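You operate a simulated robot arm through the tools that you are given. There is no shell and no other tool.

You are at the controls of a simulated robot arm. One attempt, no reset.

JOB
Put things in order on the top of the care bench. At the end: the grey links box stands where the blue rigging tape stood; the white block stands where the black rivet holder stood; the black rivet holder stands where the orange buoy light stood; the orange buoy light is on the silver square tin (marked "SCREWS"); the blue rigging tape stands where the white block stood; whatever was shut is shut again. Leave all else as you found it, and nothing knocked over. Set down upright: orange buoy light.

Only the result counts: the job must be done as asked and must still hold three seconds after the hand-in. Knocking over, shifting, dropping, spilling or breaking anything else fails it.

ROBOT AND FRAMES
A 7-joint arm with a two-finger parallel gripper, fixed in place. Base frame: the origin is at the foot of the arm, x ahead of it, y to its left, z up. Readings come in m, degrees, newtons and seconds.
With the tool pointing down near the work surface it reaches from about 0.24 to 0.62 m from the base axis. Its first joint turns from -66.0 to 66.0 degrees. Payload 2.6 kg.
The tool frame sits at the grasp point between the pads (the TCP): z along the fingers, y along the line on which they close. The tips reach 0.03 m beyond it. The gripper opens to 0.094 m. The fingers are 0.028 m wide and 0.01 m thick; the gripper's body (0.05 by 0.096 m) begins 0.055 m behind the TCP.
Orientation is that of the tool frame in the base frame, as a unit quaternion [x, y, z, w]. With the fingers straight down and closing along the base's y, the tool's x points along the base's -x, its y along +y and its z along -z.

CONTROLS
- The arm moves only by the tool drive_tool. Its argument "rows" is text: rows parted by semicolons, each of 7 numbers parted by spaces: the shift along the tool's x, y, z in m, then the turn, a rotation vector about the tool's x, y, z in degrees, then the opening, from 0 (shut) to 1 (fully open). In form: tx ty tz rx ry rz fingers; .... A call has 1 to 20 rows; each row shifts and turns the commanded pose from where the row before left it, along the tool's axes as they then stand. A row lasts 0.2 s, in which the tool goes at most 0.05 m and 8.6 degrees; a call with a longer step from one row to the next is refused whole, and so is a gripper value outside its range. Where a pose cannot be reached the arm comes as near as it can. A force on the tool above 40 N (or 10 N above the force at the start of the call, whichever is more), or a blocked arm, ends the call early, and 0.2 s more pass. The fingers move at their own pace (about 0.072 m/s each) and stop on an object; they squeeze with about 26 N. The grip force told is the motor's: it shows also when the fingers shut on nothing. Time passes only in rows, and 0.2 s behind the last, so rows that do not move let the fingers close. It gives the time, the measured TCP pose, the force on the tool (base axes), the opening and the grip force at its end, in the units of the frame above (readings bear some noise), with the torque about the TCP (base axes, N m) and any sound that the robot's microphone picked up, and new pictures: "show" is both (left out), scene, wrist or none.
- Cameras (640 x 400 px; columns grow to the right, rows downward): "scene" is fixed at [0.033, 0.4449, 0.5435]; the picture's right is [-0.72, -0.70, 0.00], its down [-0.53, 0.54, -0.65] and it looks along [0.46, -0.47, -0.76] (base axes); focal length 336 px, centre (320, 200). "wrist" rides on the gripper at [0.076, 0.014, -0.102] in the tool frame; the picture's right is [-0.18, 0.98, 0.00], its down [-0.75, -0.14, -0.64] and it looks along [-0.63, -0.12, 0.77] (tool axes); focal length 243 px, centre (320, 200). There is no depth. A picture from a camera that has moved, and an enlarged one, comes with that camera's place and axes in the base frame and with its lens.
- zoom(camera, box): a new picture of the part [left, top, right, bottom] of that camera's present view, enlarged. It takes no simulated time.
- job_done(): hands the job in; it is judged then, once.

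Places have to be worked out from the pictures, the camera data and where the tool is seen. Open the gripper and draw the arm clear of the work before you hand the job in, unless the task says otherwise.

The tools are called after "Call:" as name(argument=value, ...) on one line, values as JSON. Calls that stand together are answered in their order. drive_tool: Moves the arm, as the interface text tells. Its arguments: {"type":"object","properties":{"rows":{"type":"string"},"show":{"type":"string","enum":["both","scene","wrist","none"]}},"required":["rows"]} The other tools are called the same way: zoom (camera, box) takes an enlarged picture of a part of a camera's view; job_done () hands the job in.

At the start:

```text
t: 0.0
tool_pos: [0.2757, 0.325, 0.3016]
tcp_rot: [0.0, 1.0, 0.001, 0.0]
ft_force: [-0.9, -0.4, 0.2]
ft_torque: [-0.01, -0.02, 0.03]
grip_width: 0.0942
gripper_force: 0.0
```

scene: 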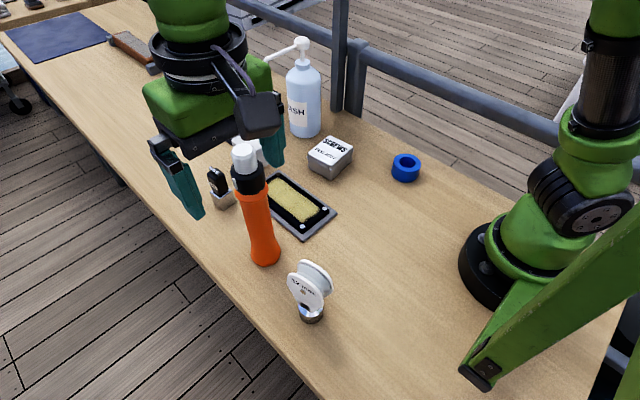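
wrist: 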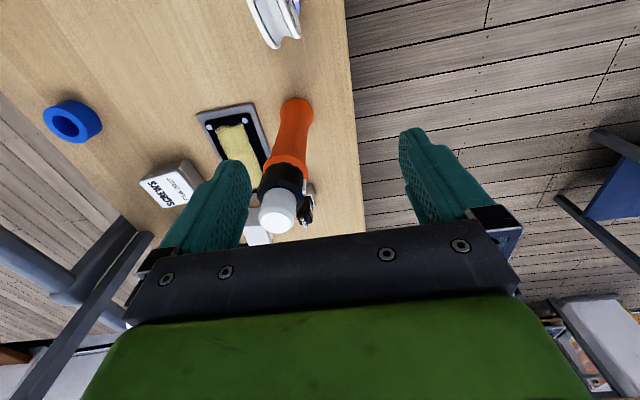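

The scene shows the orange buoy light, a tin, blue tape, a white pulley block, and something black behind. I take enlarged views first to identify everything.

Call:
zoom(camera="scene", box=[180, 120, 360, 240])

Call:
zoom(camera="scene", box=[220, 200, 400, 340])

Call:
zoom(camera="wrist", box=[120, 80, 360, 250])

Call:
zoom(camera="scene", box=[280, 100, 460, 220])

```text
3.33 times, centred on (270, 180) of scene
camera zoom: at [0.033, 0.4449, 0.5435], right [-0.72, -0.7, 0.0], down [-0.53, 0.54, -0.65], along [0.46, -0.47, -0.76], focal length 1121 px, centre (487, 267)
```

zoom: 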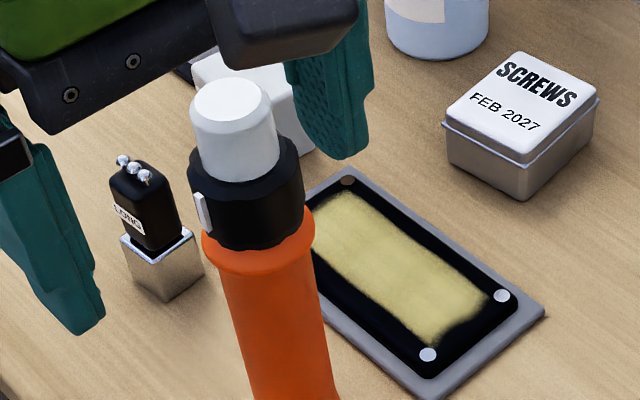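

```text
2.86 times, centred on (310, 270) of scene
camera zoom: at [0.033, 0.4449, 0.5435], right [-0.72, -0.7, 0.0], down [-0.53, 0.54, -0.65], along [0.46, -0.47, -0.76], focal length 961 px, centre (349, 0)
```

zoom: 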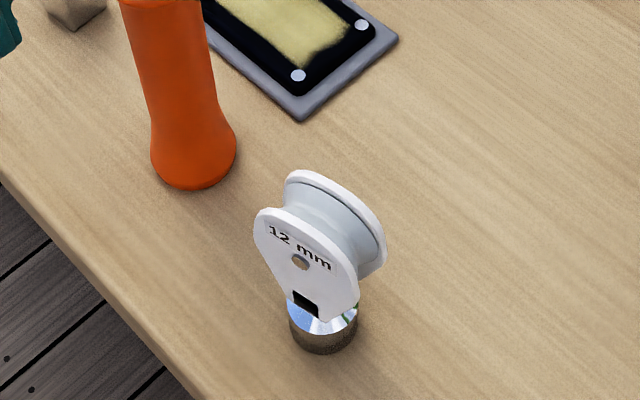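

```text
2.35 times, centred on (240, 165) of wrist
camera zoom: at [0.1988, 0.3406, 0.4031], right [0.18, 0.98, 0.0], down [0.75, -0.14, 0.64], along [0.63, -0.12, -0.77], focal length 571 px, centre (508, 282)
```

zoom: 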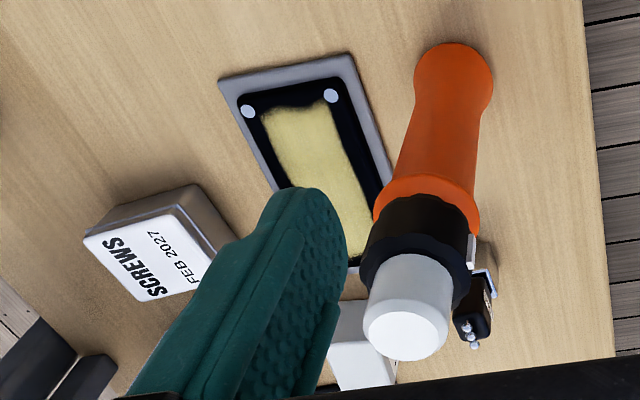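

```text
3.33 times, centred on (370, 160) of scene
camera zoom: at [0.033, 0.4449, 0.5435], right [-0.72, -0.7, 0.0], down [-0.53, 0.54, -0.65], along [0.46, -0.47, -0.76], focal length 1121 px, centre (153, 333)
```

zoom: 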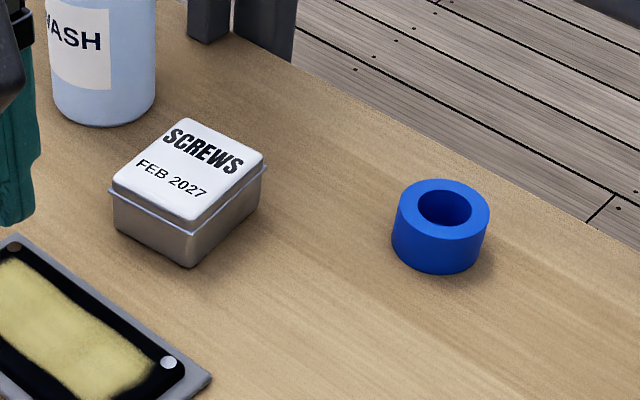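

The bench top is at about z=0. The buoy light at about (0.335, 0.28) is roughly 0.26 m tall, and something white is hidden behind it. I raise the arm and swing it aside to see the whole bench.

Call:
drive_tool(rows="0 0 -0.04 0 0 0 1; 0 0 -0.04 0 0 0 1; 0 -0.05 0 0 0 0 1; 0 -0.05 0 0 0 0 1; 0 -0.05 0 0 0 0 1; 0 -0.05 0 0 0 0 1; 0 -0.04 0 0 0 0 1; 0 0 0 0 0 0 1")

```text
t: 1.8
tool_pos: [0.2747, 0.0836, 0.3809]
tcp_rot: [0.0, 1.0, 0.0, 0.0]
ft_force: [0.2, 0.3, -0.2]
ft_torque: [0.01, 0.03, 0.0]
grip_width: 0.0942
gripper_force: 0.1
camera wrist: at [0.1991, 0.0983, 0.4825], right [0.18, 0.98, 0.0], down [0.75, -0.14, 0.64], along [0.63, -0.12, -0.77], focal length 243 px, centre (320, 200)
```

scene: 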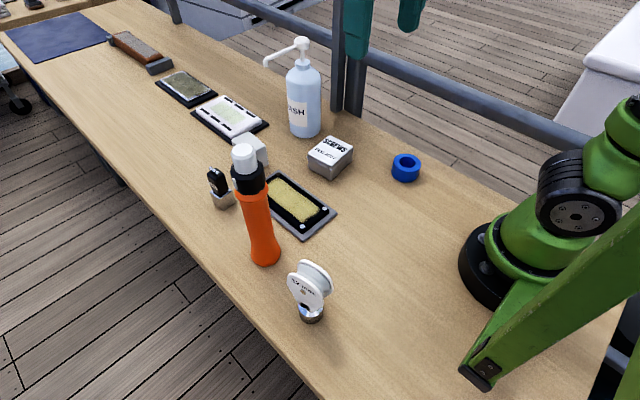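
wrist: 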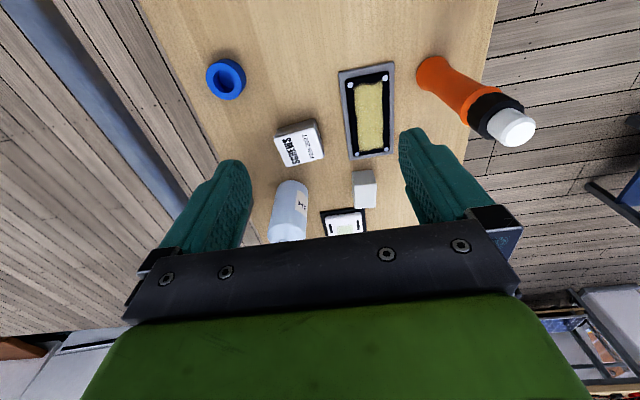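

A light-grey box is now visible behind the buoy light, with sponge trays beyond it. I enlarge these to check details.

Call:
zoom(camera="wrist", box=[260, 60, 420, 240])

Call:
zoom(camera="scene", box=[150, 60, 290, 220])

Call:
zoom(camera="scene", box=[200, 120, 300, 220])

Call:
zoom(camera="scene", box=[270, 240, 350, 340])

```text
2.22 times, centred on (340, 150) of wrist
camera zoom: at [0.1991, 0.0983, 0.4825], right [0.18, 0.98, 0.0], down [0.75, -0.14, 0.64], along [0.63, -0.12, -0.77], focal length 539 px, centre (276, 311)
```

zoom: 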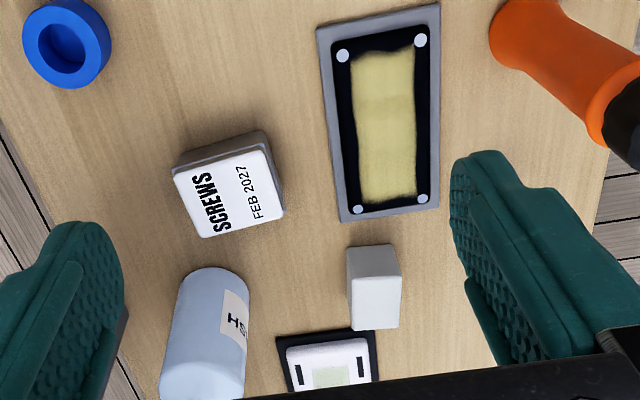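

```text
2.50 times, centred on (220, 140) of scene
camera zoom: at [0.033, 0.4449, 0.5435], right [-0.72, -0.7, 0.0], down [-0.53, 0.54, -0.65], along [0.46, -0.47, -0.76], focal length 841 px, centre (570, 350)
```

zoom: 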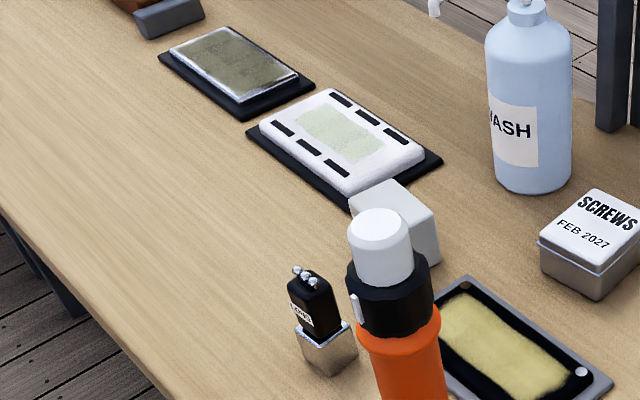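

```text
4.00 times, centred on (250, 170) of scene
camera zoom: at [0.033, 0.4449, 0.5435], right [-0.72, -0.7, 0.0], down [-0.53, 0.54, -0.65], along [0.46, -0.47, -0.76], focal length 1345 px, centre (600, 320)
```

zoom: 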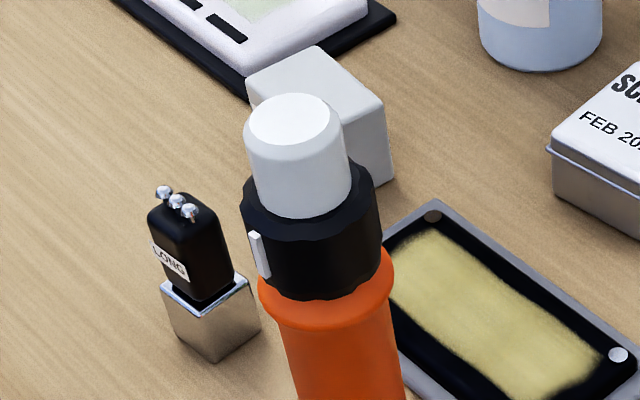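

```text
4.00 times, centred on (310, 290) of scene
camera zoom: at [0.033, 0.4449, 0.5435], right [-0.72, -0.7, 0.0], down [-0.53, 0.54, -0.65], along [0.46, -0.47, -0.76], focal length 1345 px, centre (360, -160)
```

zoom: 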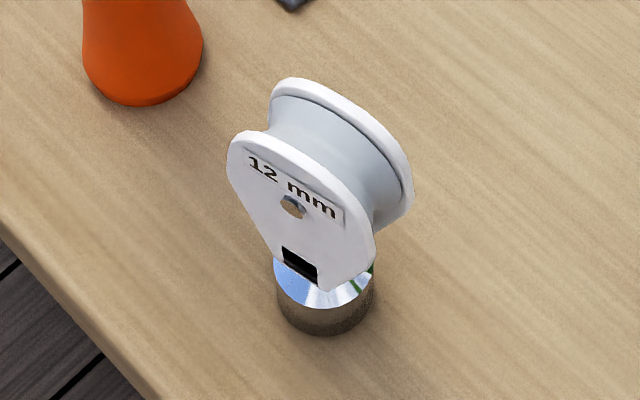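

I zoom further on each object to measure sizes and orientations before moving anything.

Call:
zoom(camera="wrist", box=[335, 160, 395, 220])

Call:
zoom(camera="wrist", box=[260, 100, 340, 180])

Call:
zoom(camera="wrist", box=[190, 45, 260, 115])

Call:
zoom(camera="wrist", box=[400, 40, 550, 160])

Call:
zoom(camera="scene", box=[300, 125, 360, 185])

```text
6.67 times, centred on (365, 190) of wrist
camera zoom: at [0.1991, 0.0983, 0.4825], right [0.18, 0.98, 0.0], down [0.75, -0.14, 0.64], along [0.63, -0.12, -0.77], focal length 1618 px, centre (20, 267)
```

zoom: 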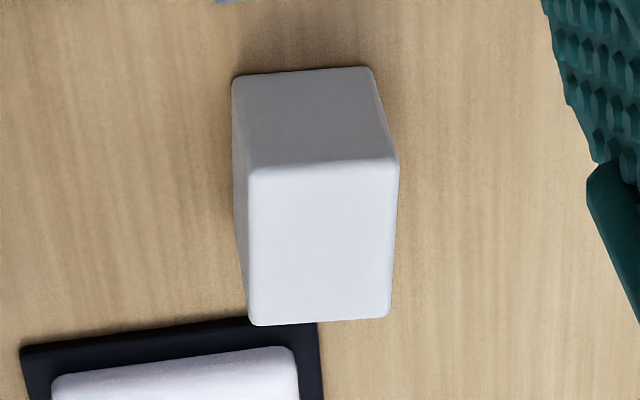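

```text
5.00 times, centred on (300, 140) of wrist
camera zoom: at [0.1991, 0.0983, 0.4825], right [0.18, 0.98, 0.0], down [0.75, -0.14, 0.64], along [0.63, -0.12, -0.77], focal length 1213 px, centre (420, 500)
```

zoom: 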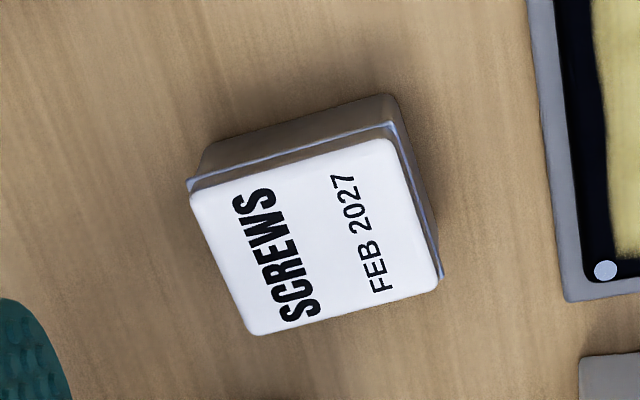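

```text
5.71 times, centred on (225, 80) of wrist
camera zoom: at [0.1991, 0.0983, 0.4825], right [0.18, 0.98, 0.0], down [0.75, -0.14, 0.64], along [0.63, -0.12, -0.77], focal length 1386 px, centre (863, 886)
```

zoom: 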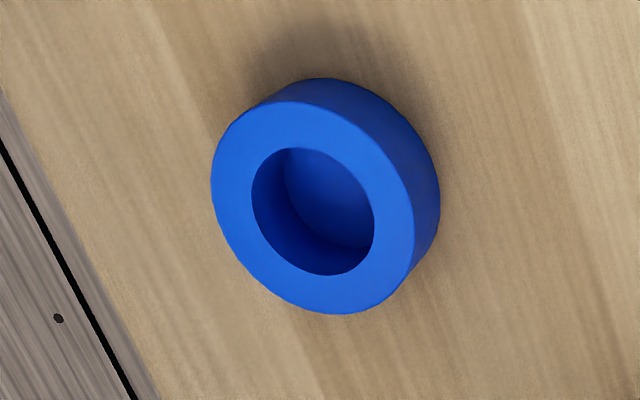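

```text
3.33 times, centred on (475, 100) of wrist
camera zoom: at [0.1991, 0.0983, 0.4825], right [0.18, 0.98, 0.0], down [0.75, -0.14, 0.64], along [0.63, -0.12, -0.77], focal length 809 px, centre (-197, 533)
```

zoom: 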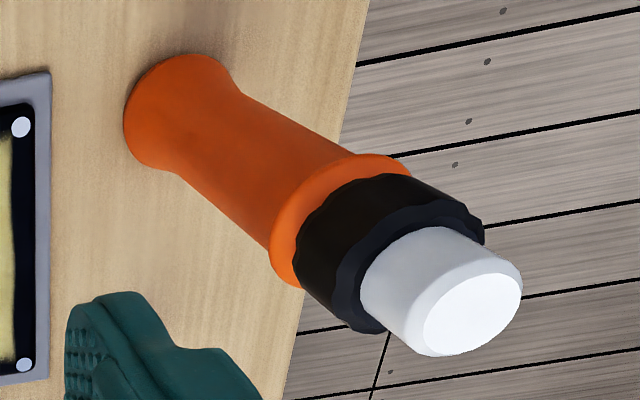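

```text
6.67 times, centred on (330, 155) of scene
camera zoom: at [0.033, 0.4449, 0.5435], right [-0.72, -0.7, 0.0], down [-0.53, 0.54, -0.65], along [0.46, -0.47, -0.76], focal length 2242 px, centre (253, 500)
```

zoom: 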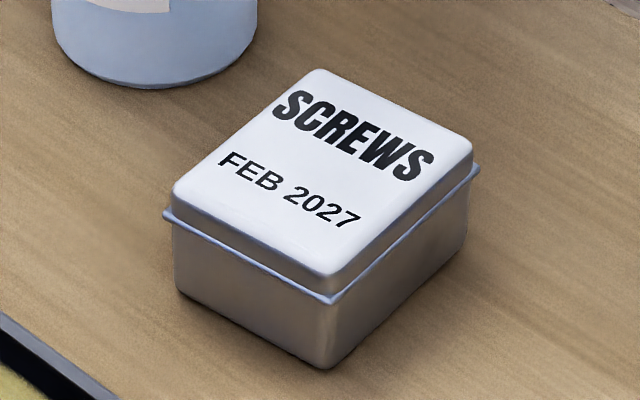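

From both cameras I estimate:
- light axis at about (0.336, 0.274), top 0.257
- tin centre at about (0.421, 0.014), top about 0.041
- tape at about (0.278, -0.085)
- grey box at about (0.559, 0.134)

Next I go above the light for a closer look at its collar and switch.

Call:
drive_tool(rows="0 0.05 0 0 0 0 1; -0.02 0.045 0 0 0 0 1; -0.02 0.048 0 0 0 0 1; -0.021 0.048 0 0 0 0 1; 0 0 0.02 0 0 0 1; 0 0 0 0 0 0 1")

```text
refused: row 3 steps farther than a row can; nothing moved
```

The combined step was too long, so I use smaller steps.

Call:
drive_tool(rows="0 0.04 0 0 0 0 1; -0.015 0.04 0 0 0 0 1; -0.015 0.04 0 0 0 0 1; -0.016 0.04 0 0 0 0 1; -0.015 0.031 0 0 0 0 1; 0 0 0.02 0 0 0 1; 0 0 0 0 0 0 1")

```text
t: 3.4
tool_pos: [0.3365, 0.2767, 0.3619]
tcp_rot: [0.001, 1.0, 0.001, 0.0]
ft_force: [-0.5, -0.9, 0.1]
ft_torque: [0.01, 0.03, -0.01]
grip_width: 0.0938
gripper_force: 0.1
camera wrist: at [0.2595, 0.2914, 0.4632], right [0.19, 0.98, 0.0], down [0.75, -0.14, 0.64], along [0.63, -0.12, -0.77], focal length 243 px, centre (320, 200)
```

scene: 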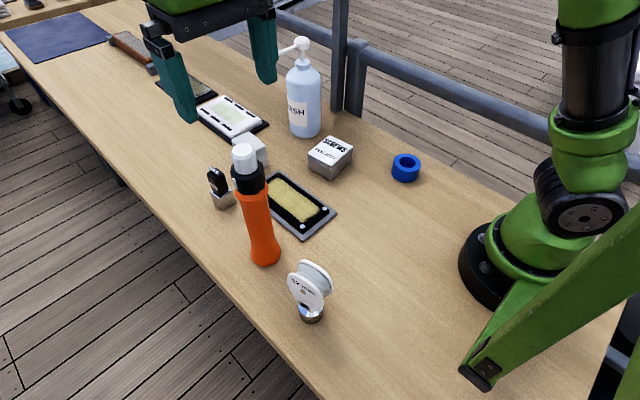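
wrist: 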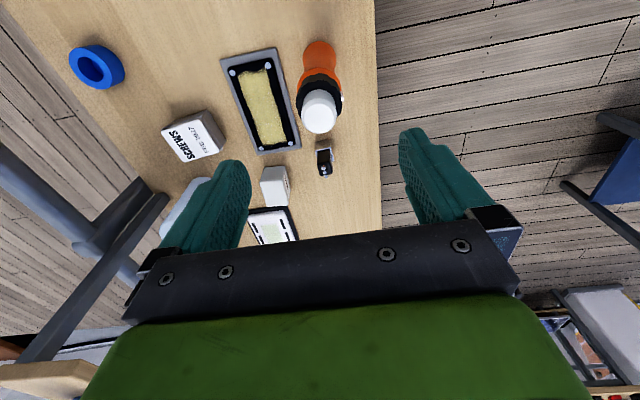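

The light's lens is centred near column 320. I zoom to refine the light's axis and switch direction, and to look at the rivet holder.

Call:
zoom(camera="wrist", box=[280, 30, 370, 140])

Call:
zoom(camera="wrist", box=[300, 130, 350, 190])

Call:
zoom(camera="wrist", box=[220, 140, 340, 240])

Call:
zoom(camera="scene", box=[215, 130, 285, 270])

```text
3.64 times, centred on (325, 85) of wrist
camera zoom: at [0.2595, 0.2914, 0.4632], right [0.19, 0.98, 0.0], down [0.75, -0.14, 0.64], along [0.63, -0.12, -0.77], focal length 882 px, centre (302, 618)
```

zoom: 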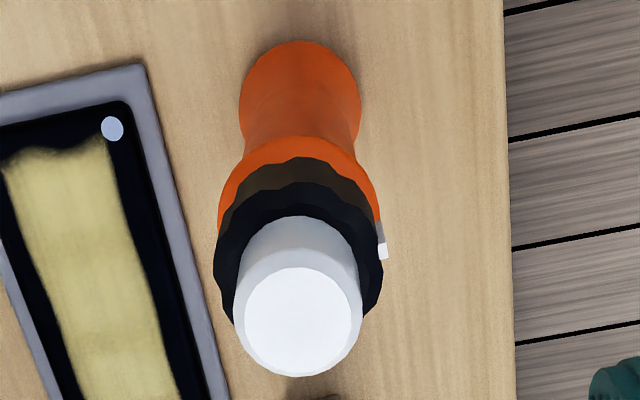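

```text
6.67 times, centred on (325, 160) of wrist
camera zoom: at [0.2595, 0.2914, 0.4632], right [0.19, 0.98, 0.0], down [0.75, -0.14, 0.64], along [0.63, -0.12, -0.77], focal length 1618 px, centre (287, 467)
```

zoom: 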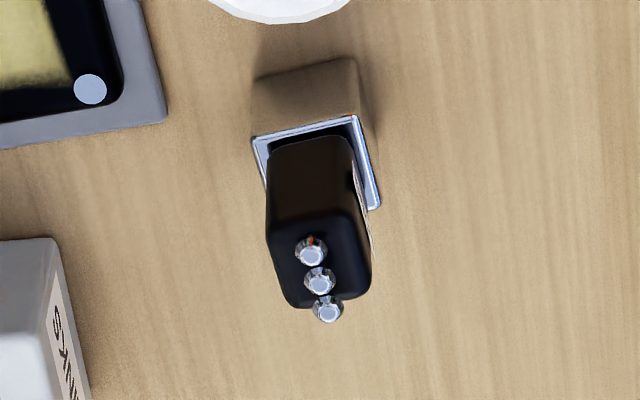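

```text
4.00 times, centred on (280, 190) of wrist
camera zoom: at [0.2595, 0.2914, 0.4632], right [0.19, 0.98, 0.0], down [0.75, -0.14, 0.64], along [0.63, -0.12, -0.77], focal length 970 px, centre (480, 240)
```

zoom: 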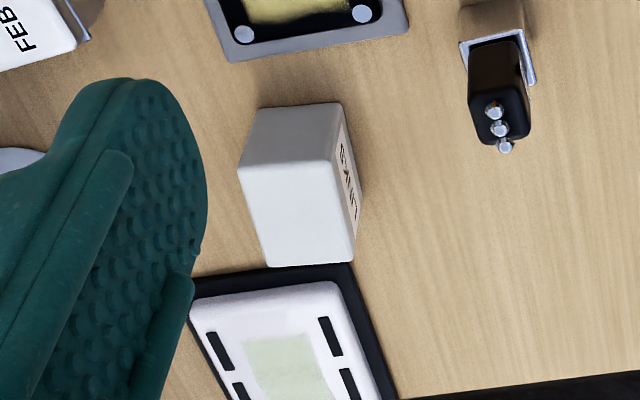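

```text
2.86 times, centred on (250, 200) of scene
camera zoom: at [0.033, 0.4449, 0.5435], right [-0.72, -0.7, 0.0], down [-0.53, 0.54, -0.65], along [0.46, -0.47, -0.76], focal length 961 px, centre (520, 200)
```

zoom: 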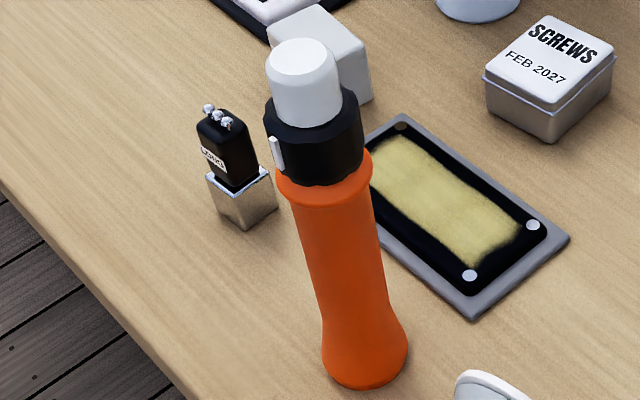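

The "LINKS" label is on the grey box, and the light's switch faces about +y. So I rotate the gripper 90° to close along base x, clear of the switch.

Call:
drive_tool(rows="0 0 0 0 0 -8.2 1; 0 0 0 0 0 -8.2 1; 0 0 0 0 0 -8.2 1; 0 0 0 0 0 -8.2 1; 0 0 0 0 0 -8.2 1; 0 0 0 0 0 -8.2 1; 0 0 0 0 0 -8.2 1; 0 0 0 0 0 -8.2 1; 0 0 0 0 0 -8.2 1; 0 0 0 0 0 -8.2 1; 0 0 0 0 0 -8 1; 0 0 0 0 0 0 1")

```text
t: 6.0
tool_pos: [0.3368, 0.2776, 0.3615]
tcp_rot: [0.708, -0.707, 0.0, 0.001]
ft_force: [0.1, 0.3, -0.7]
ft_torque: [-0.01, -0.01, 0.04]
grip_width: 0.0939
gripper_force: 0.1
camera wrist: at [0.3219, 0.2008, 0.4633], right [-0.98, 0.18, 0.0], down [0.14, 0.75, 0.64], along [0.12, 0.63, -0.77], focal length 243 px, centre (320, 200)
```

scene: 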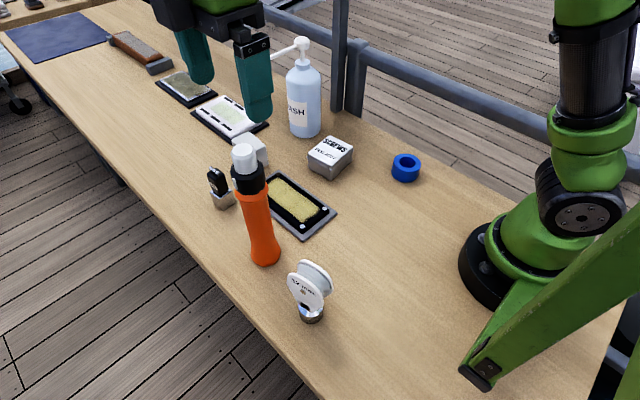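
wrist: 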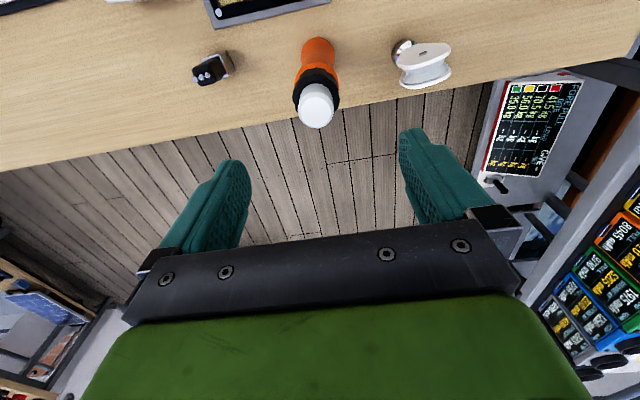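

The rotation worked. I zoom on the light, pulley block, and rivet holder from this new angle to triangulate them.

Call:
zoom(camera="wrist", box=[275, 25, 365, 135])

Call:
zoom(camera="wrist", box=[380, 25, 470, 105])

Call:
zoom(camera="wrist", box=[180, 40, 250, 100])

```text
3.64 times, centred on (320, 80) of wrist
camera zoom: at [0.3219, 0.2008, 0.4633], right [-0.98, 0.18, 0.0], down [0.14, 0.75, 0.64], along [0.12, 0.63, -0.77], focal length 882 px, centre (320, 636)
```

zoom: 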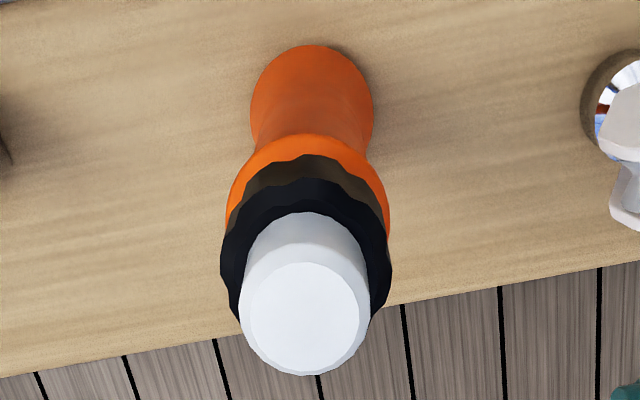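

```text
5.00 times, centred on (425, 65) of wrist
camera zoom: at [0.3219, 0.2008, 0.4633], right [-0.98, 0.18, 0.0], down [0.14, 0.75, 0.64], along [0.12, 0.63, -0.77], focal length 1213 px, centre (-205, 875)
```

zoom: 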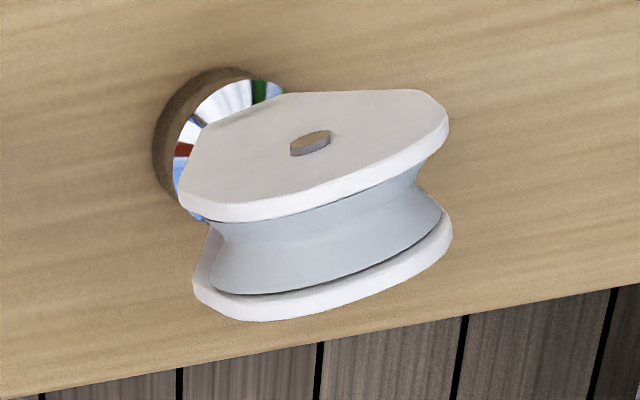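

```text
6.67 times, centred on (215, 70) of wrist
camera zoom: at [0.3219, 0.2008, 0.4633], right [-0.98, 0.18, 0.0], down [0.14, 0.75, 0.64], along [0.12, 0.63, -0.77], focal length 1618 px, centre (1020, 1067)
```

zoom: 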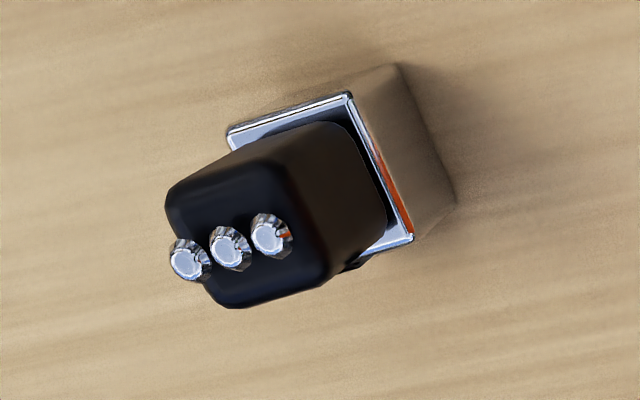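

The two wrist views agree:
- light axis at about (0.3386, 0.274)
- rivet holder foot centred at about (0.4995, 0.2545), 31 mm square
- pulley block foot at about (0.196, 0.298)

Next I align over the light and lower around its collar to z about 0.229.

Call:
drive_tool(rows="0.0036 -0.0018 0 0 0 0 1; 0 0 0.03 0 0 0 1; 0 0 0.03 0 0 0 1; 0 0 0.03 0 0 0 1; 0 0 0.03 0 0 0 1; 0 0 0.0125 0 0 0 1; 0 0 0 0 0 0 1")

```text
t: 7.6
tool_pos: [0.3382, 0.2719, 0.2289]
tcp_rot: [0.707, -0.707, -0.001, 0.0]
ft_force: [-0.3, 0.7, -0.7]
ft_torque: [0.0, -0.03, -0.02]
grip_width: 0.094
gripper_force: 0.1
camera wrist: at [0.3233, 0.197, 0.3302], right [-0.98, 0.18, 0.0], down [0.14, 0.75, 0.64], along [0.12, 0.63, -0.77], focal length 243 px, centre (320, 200)
```

scene: 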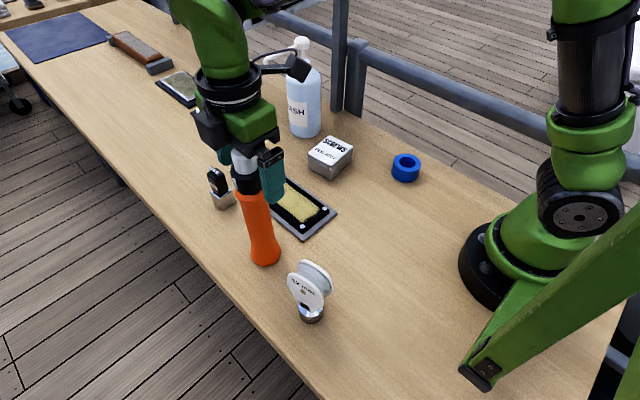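
wrist: 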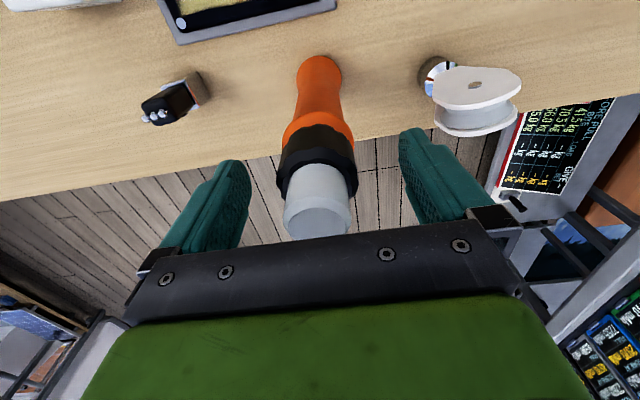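

The light sits between the open fingers with the collar at pad height. I close on it.

Call:
drive_tool(rows="0 0 0 0 0 0 0; 0 0 0 0 0 0 0; 0 0 0 0 0 0 0; 0 0 0 0 0 0 0; 0 0 0 0 0 0 0")

```text
t: 8.8
tool_pos: [0.3382, 0.2738, 0.2292]
tcp_rot: [0.707, -0.707, 0.0, -0.001]
ft_force: [0.9, 0.1, -0.2]
ft_torque: [0.04, -0.2, 0.0]
grip_width: 0.0454
gripper_force: 25.8
camera wrist: at [0.3234, 0.197, 0.3304], right [-0.98, 0.18, 0.0], down [0.14, 0.75, 0.64], along [0.12, 0.63, -0.77], focal length 243 px, centre (320, 200)
```

scene: 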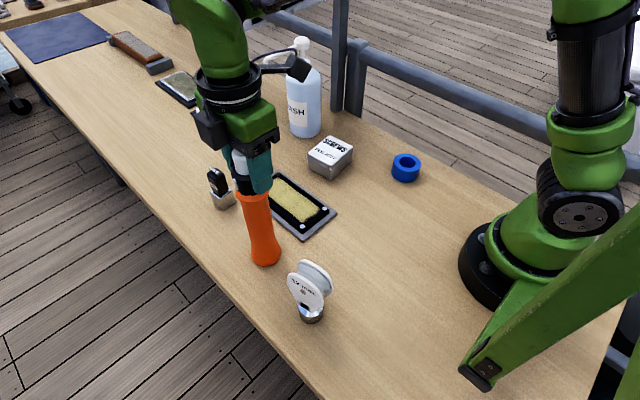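
wrist: 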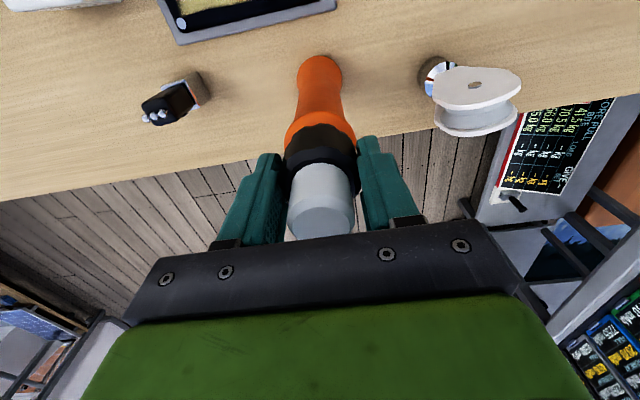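

The grip is firm at 45.4 mm width. I lift about 9 cm and carry the light towards the tin in gentle steps.

Call:
drive_tool(rows="0 0 -0.015 0 0 0 0; 0 0 -0.025 0 0 0 0; 0 0 -0.03 0 0 0 0; 0 0 -0.02 0 0 0 0; 0.015 -0.005 0 0 0 0 0; 0.025 -0.008 0 0 0 0 0; 0.03 -0.01 0 0 0 0 0; 0.03 -0.01 0 0 0 0 0; 0.03 -0.01 0 0 0 0 0; 0.03 -0.01 0 0 0 0 0; 0.03 -0.01 0 0 0 0 0; 0.03 -0.01 0 0 0 0 0; 0.025 -0.007 0 0 0 0 0; 0.015 -0.003 0 0 0 0 0; 0 0 0 0 0 0 0; 0 0 0 0 0 0 0")

```text
t: 12.2
tool_pos: [0.4208, 0.0141, 0.318]
tcp_rot: [0.708, -0.706, 0.0, 0.0]
ft_force: [0.4, 0.1, -3.9]
ft_torque: [-0.01, 0.02, -0.01]
grip_width: 0.0453
gripper_force: 26.1
camera wrist: at [0.4055, -0.0622, 0.421], right [-0.98, 0.18, 0.0], down [0.14, 0.75, 0.64], along [0.12, 0.63, -0.77], focal length 243 px, centre (320, 200)
```

scene: 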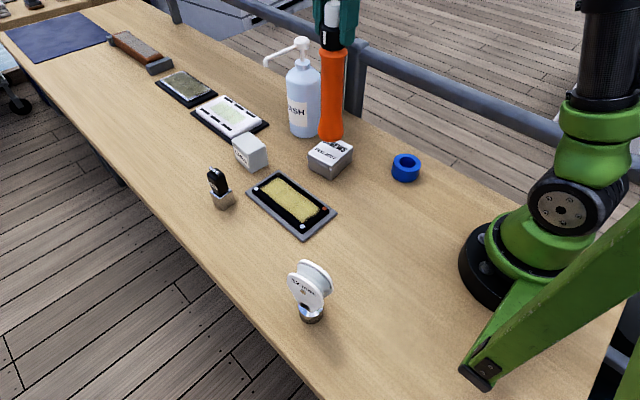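
wrist: 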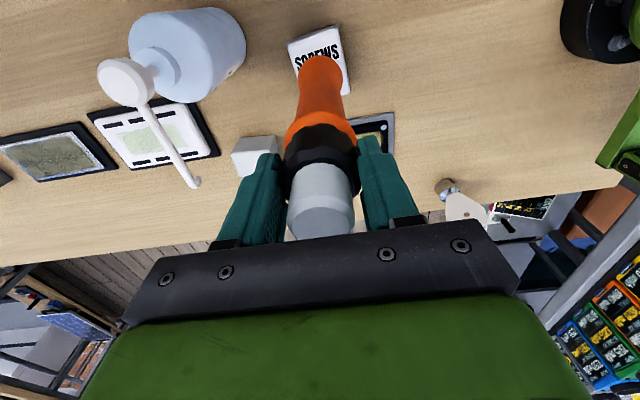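

The light hangs above the tin. I zoom on both views to check its alignment with the tin.

Call:
zoom(camera="scene", box=[280, 60, 380, 190])

Call:
zoom(camera="wrist", box=[270, 10, 370, 110])

```text
3.08 times, centred on (330, 125) of scene
camera zoom: at [0.033, 0.4449, 0.5435], right [-0.72, -0.7, 0.0], down [-0.53, 0.54, -0.65], along [0.46, -0.47, -0.76], focal length 1035 px, centre (289, 431)
```

zoom: 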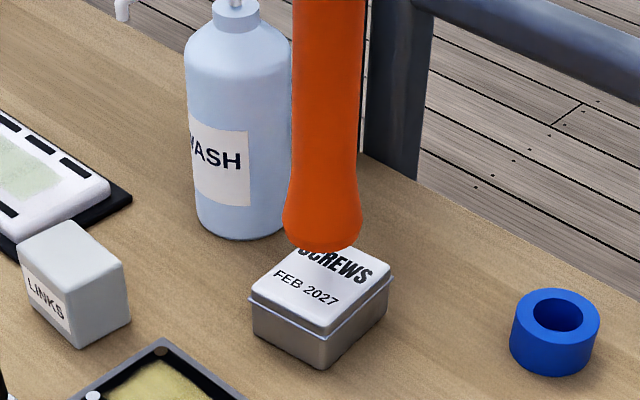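

```text
4.00 times, centred on (320, 60) of wrist
camera zoom: at [0.4055, -0.0622, 0.421], right [-0.98, 0.18, 0.0], down [0.14, 0.75, 0.64], along [0.12, 0.63, -0.77], focal length 970 px, centre (320, 760)
```

zoom: 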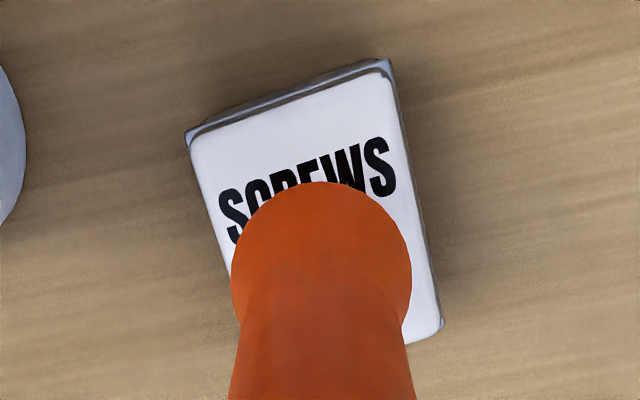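

The light hangs vertical and centred over the tin to within about 1 mm. I lower it most of the way, then go in small steps.

Call:
drive_tool(rows="0 0 0.015 0 0 0 0; 0 0 0.015 0 0 0 0; 0 0 0.008 0 0 0 0; 0 0 0.003 0 0 0 0; 0 0 0 0 0 0 0", show="scene")

Call:
zoom(camera="scene", box=[290, 100, 370, 180])

```text
t: 13.4
tool_pos: [0.4205, 0.0131, 0.2787]
tcp_rot: [0.707, -0.707, 0.0, 0.0]
ft_force: [-0.4, -1.3, -0.3]
ft_torque: [-0.01, 0.22, 0.01]
grip_width: 0.0452
gripper_force: 25.9
```

scene: 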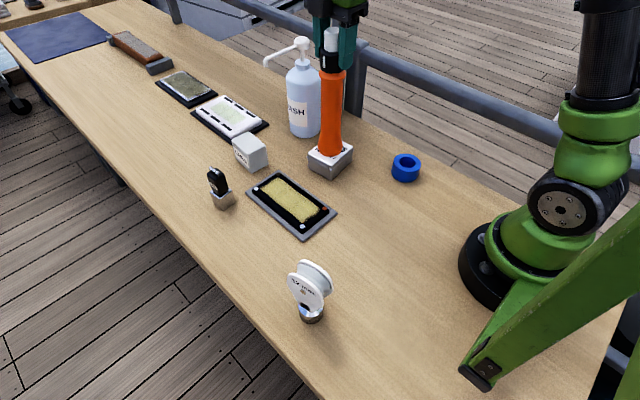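

```text
5.00 times, centred on (330, 140) of scene
camera zoom: at [0.033, 0.4449, 0.5435], right [-0.72, -0.7, 0.0], down [-0.53, 0.54, -0.65], along [0.46, -0.47, -0.76], focal length 1682 px, centre (270, 500)
```

zoom: 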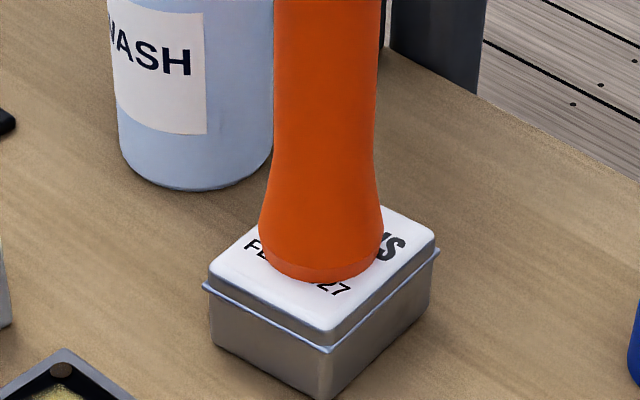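

The weight reading dropped from 3.9 N to about 0, so the light now rests on the tin (top at about 0.049). I release and rise straight up.

Call:
drive_tool(rows="0 0 0 0 0 0 0.6; 0 0 0 0 0 0 1; 0 0 0 0 0 0 1; 0 0 0 0 0 0 1; 0 0 0 0 0 0 1")

```text
t: 14.6
tool_pos: [0.4209, 0.0133, 0.2789]
tcp_rot: [0.707, -0.707, 0.0, 0.0]
ft_force: [-0.7, -0.1, -0.3]
ft_torque: [0.0, 0.05, 0.03]
grip_width: 0.094
gripper_force: 0.1
camera wrist: at [0.4062, -0.0625, 0.3804], right [-0.98, 0.18, 0.0], down [0.14, 0.75, 0.64], along [0.12, 0.63, -0.77], focal length 243 px, centre (320, 200)
```

scene: 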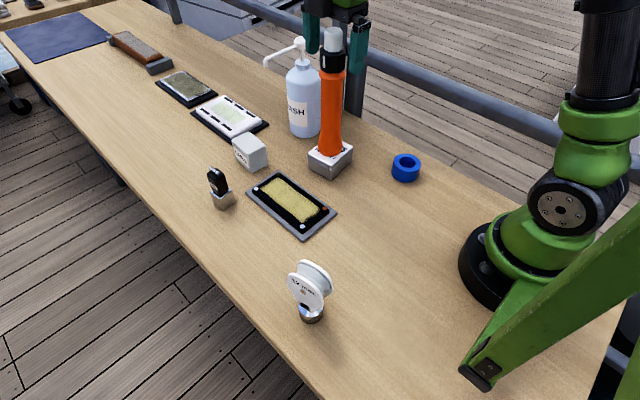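
wrist: 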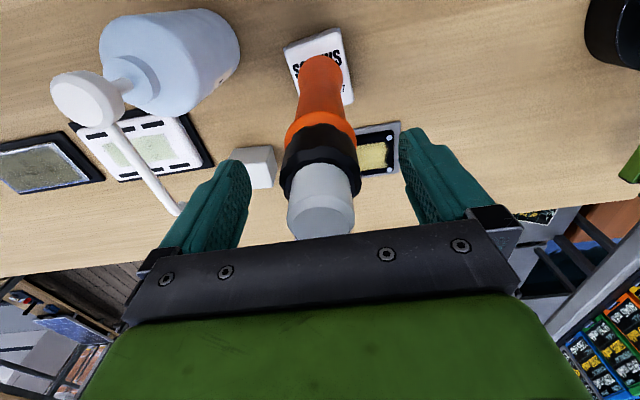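

The light stands upright on the tin. I rise clear of it (top about 0.307) and travel over to the rivet holder.

Call:
drive_tool(rows="0 0 -0.01 0 0 0 1; 0 0 -0.03 0 0 0 1; 0 0 -0.03 0 0 0 1; 0 0 -0.03 0 0 0 1; -0.03 -0.0098 0 0 0 0 1; -0.03 -0.0098 0 0 0 0 1; -0.03 -0.0098 0 0 0 0 1; -0.03 -0.0098 0 0 0 0 1; -0.03 -0.0098 0 0 0 0 1; -0.03 -0.0098 0.02 0 0 0 1; -0.03 -0.0098 0.02 0 0 0 1; -0.031 -0.01 0.03 0 0 0 1; 0 0 0.03 0 0 0 1; 0 0 0 0 0 0 1")

```text
t: 17.6
tool_pos: [0.4879, 0.231, 0.2967]
tcp_rot: [0.707, -0.707, 0.0, -0.001]
ft_force: [-0.2, 1.4, 0.7]
ft_torque: [0.01, 0.0, 0.02]
grip_width: 0.0941
gripper_force: 0.1
out of reach, approached as far as the arm can: row 11, 12
camera wrist: at [0.4732, 0.1542, 0.3981], right [-0.98, 0.18, 0.0], down [0.14, 0.75, 0.64], along [0.12, 0.63, -0.77], focal length 243 px, centre (320, 200)
```

scene: 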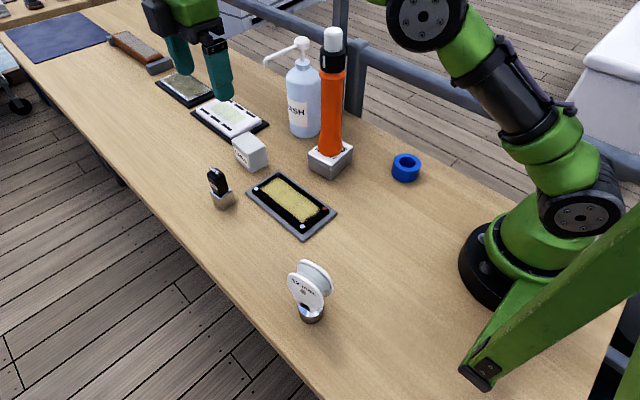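
wrist: 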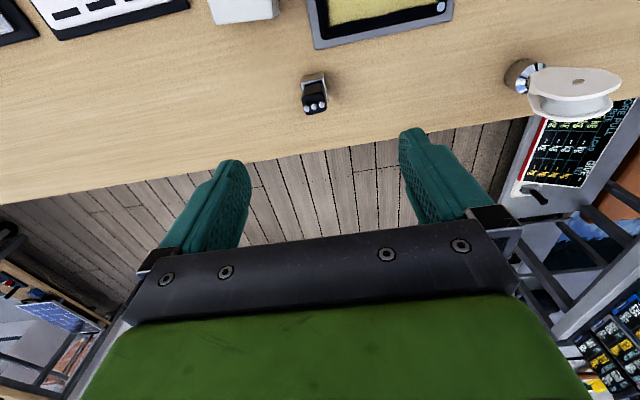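

The arm fell a bit short at height, and is now at (0.488, 0.231, 0.297). I zoom on the rivet holder from here to refine its pose before turning.

Call:
zoom(camera="wrist", box=[280, 50, 350, 130])

Call:
zoom(camera="scene", box=[190, 150, 250, 220])

Call:
zoom(camera="scene", box=[290, 20, 370, 190])

```text
5.00 times, centred on (315, 90) of wrist
camera zoom: at [0.4732, 0.1542, 0.3981], right [-0.98, 0.18, 0.0], down [0.14, 0.75, 0.64], along [0.12, 0.63, -0.77], focal length 1213 px, centre (345, 750)
```

zoom: 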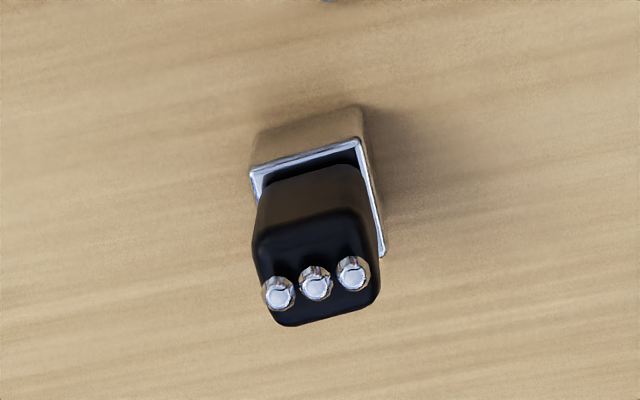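

```text
5.71 times, centred on (220, 185) of scene
camera zoom: at [0.033, 0.4449, 0.5435], right [-0.72, -0.7, 0.0], down [-0.53, 0.54, -0.65], along [0.46, -0.47, -0.76], focal length 1922 px, centre (891, 286)
```

zoom: 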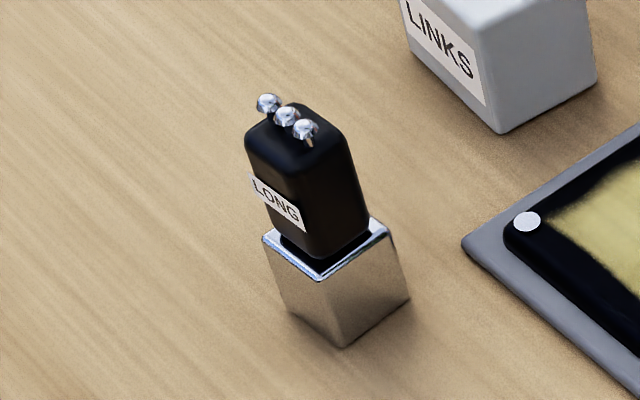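

```text
2.35 times, centred on (330, 105) of scene
camera zoom: at [0.033, 0.4449, 0.5435], right [-0.72, -0.7, 0.0], down [-0.53, 0.54, -0.65], along [0.46, -0.47, -0.76], focal length 791 px, centre (296, 424)
```

zoom: 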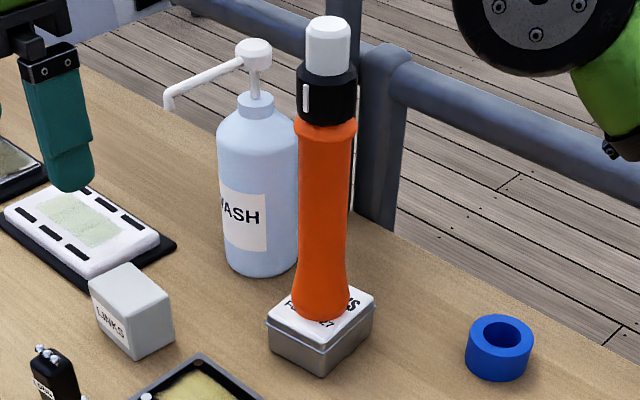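

The rivet holder's foot is confirmed centred at about (0.5005, 0.254), rotated about 3–4°. I lower a bit and turn the gripper back so it closes along base y.

Call:
drive_tool(rows="0 0 0.04 0 0 0 1; 0 0 0.04 0 0 0 1; 0 0 0 0 0 8.6 1; 0 0 0 0 0 8.6 1; 0 0 0 0 0 8.6 1; 0 0 0 0 0 8.6 1; 0 0 0 0 0 8.6 1; 0 0 0 0 0 8.6 1; 0 0 0 0 0 8.6 1; 0 0 0 0 0 8.6 1; 0 0 0 0 0 8.6 1; 0 0 0 0 0 8.6 1; 0 0 0 0 0 0 1")

```text
t: 20.4
tool_pos: [0.4886, 0.2303, 0.2158]
tcp_rot: [-0.034, 0.999, 0.001, 0.0]
ft_force: [0.3, 0.2, 0.5]
ft_torque: [0.0, -0.01, 0.04]
grip_width: 0.094
gripper_force: 0.0
camera wrist: at [0.4111, 0.2397, 0.3178], right [0.12, 0.99, 0.0], down [0.76, -0.09, 0.64], along [0.64, -0.08, -0.77], focal length 243 px, centre (320, 200)
```

scene: 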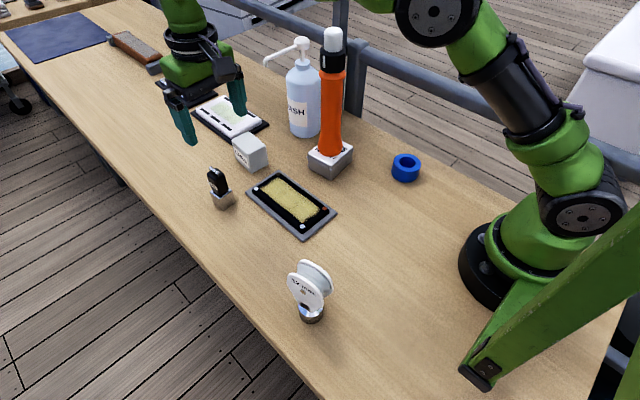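
wrist: 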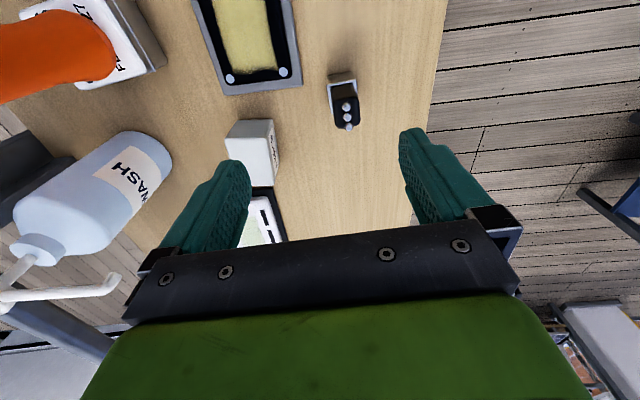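

Yaw is now +3.9°. I zoom in on the rivet holder to check the alignment with the fingers.

Call:
zoom(camera="wrist", box=[310, 60, 380, 140])

Call:
zoom(camera="wrist", box=[220, 100, 300, 200])

```text
5.00 times, centred on (345, 100) of wrist
camera zoom: at [0.4111, 0.2397, 0.3178], right [0.12, 0.99, 0.0], down [0.76, -0.09, 0.64], along [0.64, -0.08, -0.77], focal length 1213 px, centre (195, 700)
```

zoom: 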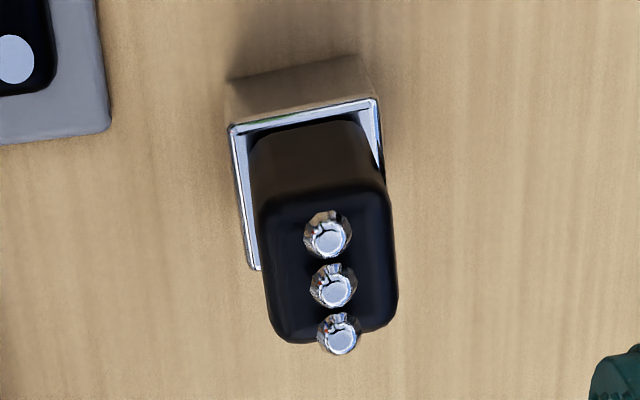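

```text
4.00 times, centred on (260, 150) of wrist
camera zoom: at [0.4111, 0.2397, 0.3178], right [0.12, 0.99, 0.0], down [0.76, -0.09, 0.64], along [0.64, -0.08, -0.77], focal length 970 px, centre (560, 400)
```

zoom: 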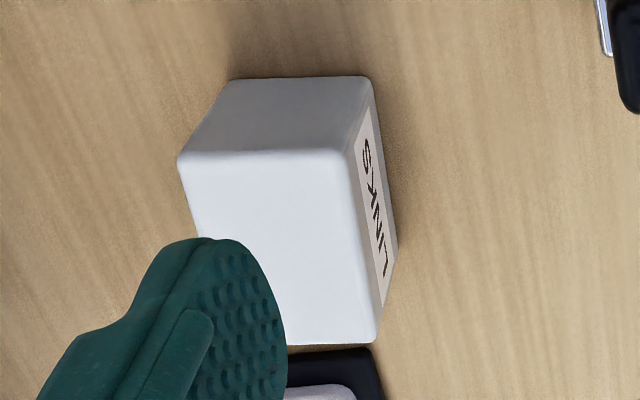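

The foot centre is at (0.501, 0.254) and the rivet tops reach about 0.095. I align over it and descend to just above grasp height.

Call:
drive_tool(rows="-0.0138 0.0229 0 0 0 1 1; 0 0 0.03 0 0 0 1; 0 0 0.03 0 0 0 1; 0 0 0.03 0 0 0 1; 0 0 0.02 0 0 0 1; 0 0 0 0 0 0 1")

```text
t: 21.8
tool_pos: [0.4995, 0.2535, 0.1052]
tcp_rot: [-0.026, 1.0, 0.0, 0.0]
ft_force: [0.6, -0.5, -0.4]
ft_torque: [-0.01, 0.01, 0.02]
grip_width: 0.094
gripper_force: 0.0
camera wrist: at [0.4223, 0.2637, 0.2069], right [0.13, 0.99, 0.0], down [0.76, -0.1, 0.64], along [0.64, -0.09, -0.77], focal length 243 px, centre (320, 200)
```

scene: 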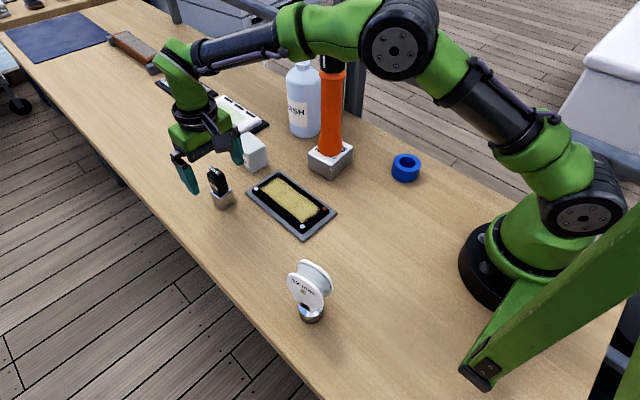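
wrist: 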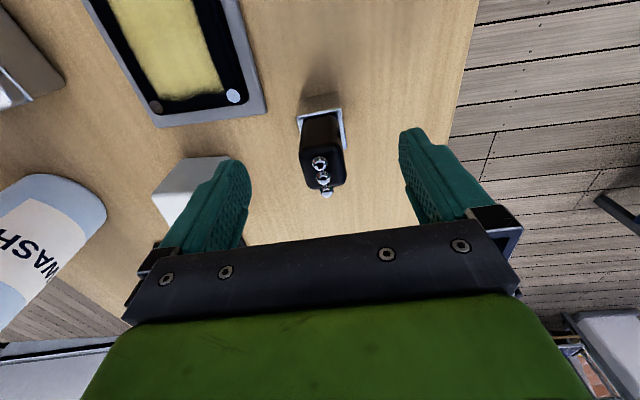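

The holder is centred between the fingers and the left finger is well clear of the grey box. I lower to z about 0.068 and close on the black body.

Call:
drive_tool(rows="-0.001 0.0005 0.02 0 0 0 1; 0 0 0.017 0 0 0 1; 0 0 0 0 0 0 1; 0 0 0 0 0 0 0; 0 0 0 0 0 0 0; 0 0 0 0 0 0 0; 0 0 0 0 0 0 0; 0 0 0 0 0 0 0")

```text
t: 23.6
tool_pos: [0.5008, 0.2537, 0.0682]
tcp_rot: [-0.026, 1.0, 0.001, -0.001]
ft_force: [1.0, 1.2, -0.4]
ft_torque: [0.1, -0.04, 0.01]
grip_width: 0.0337
gripper_force: 26.1
camera wrist: at [0.4232, 0.2646, 0.1706], right [0.13, 0.99, 0.0], down [0.76, -0.1, 0.64], along [0.64, -0.08, -0.77], focal length 243 px, centre (320, 200)
```

scene: 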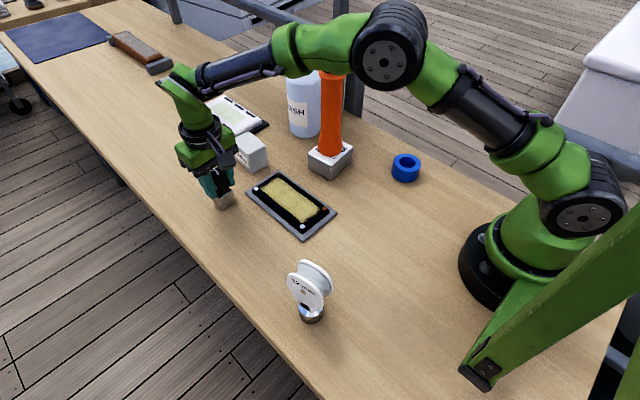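
wrist: 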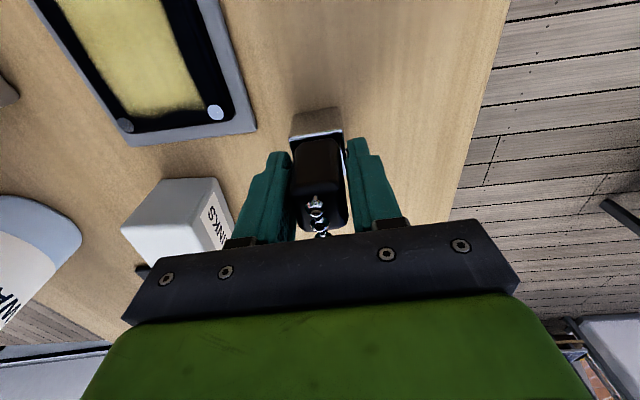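

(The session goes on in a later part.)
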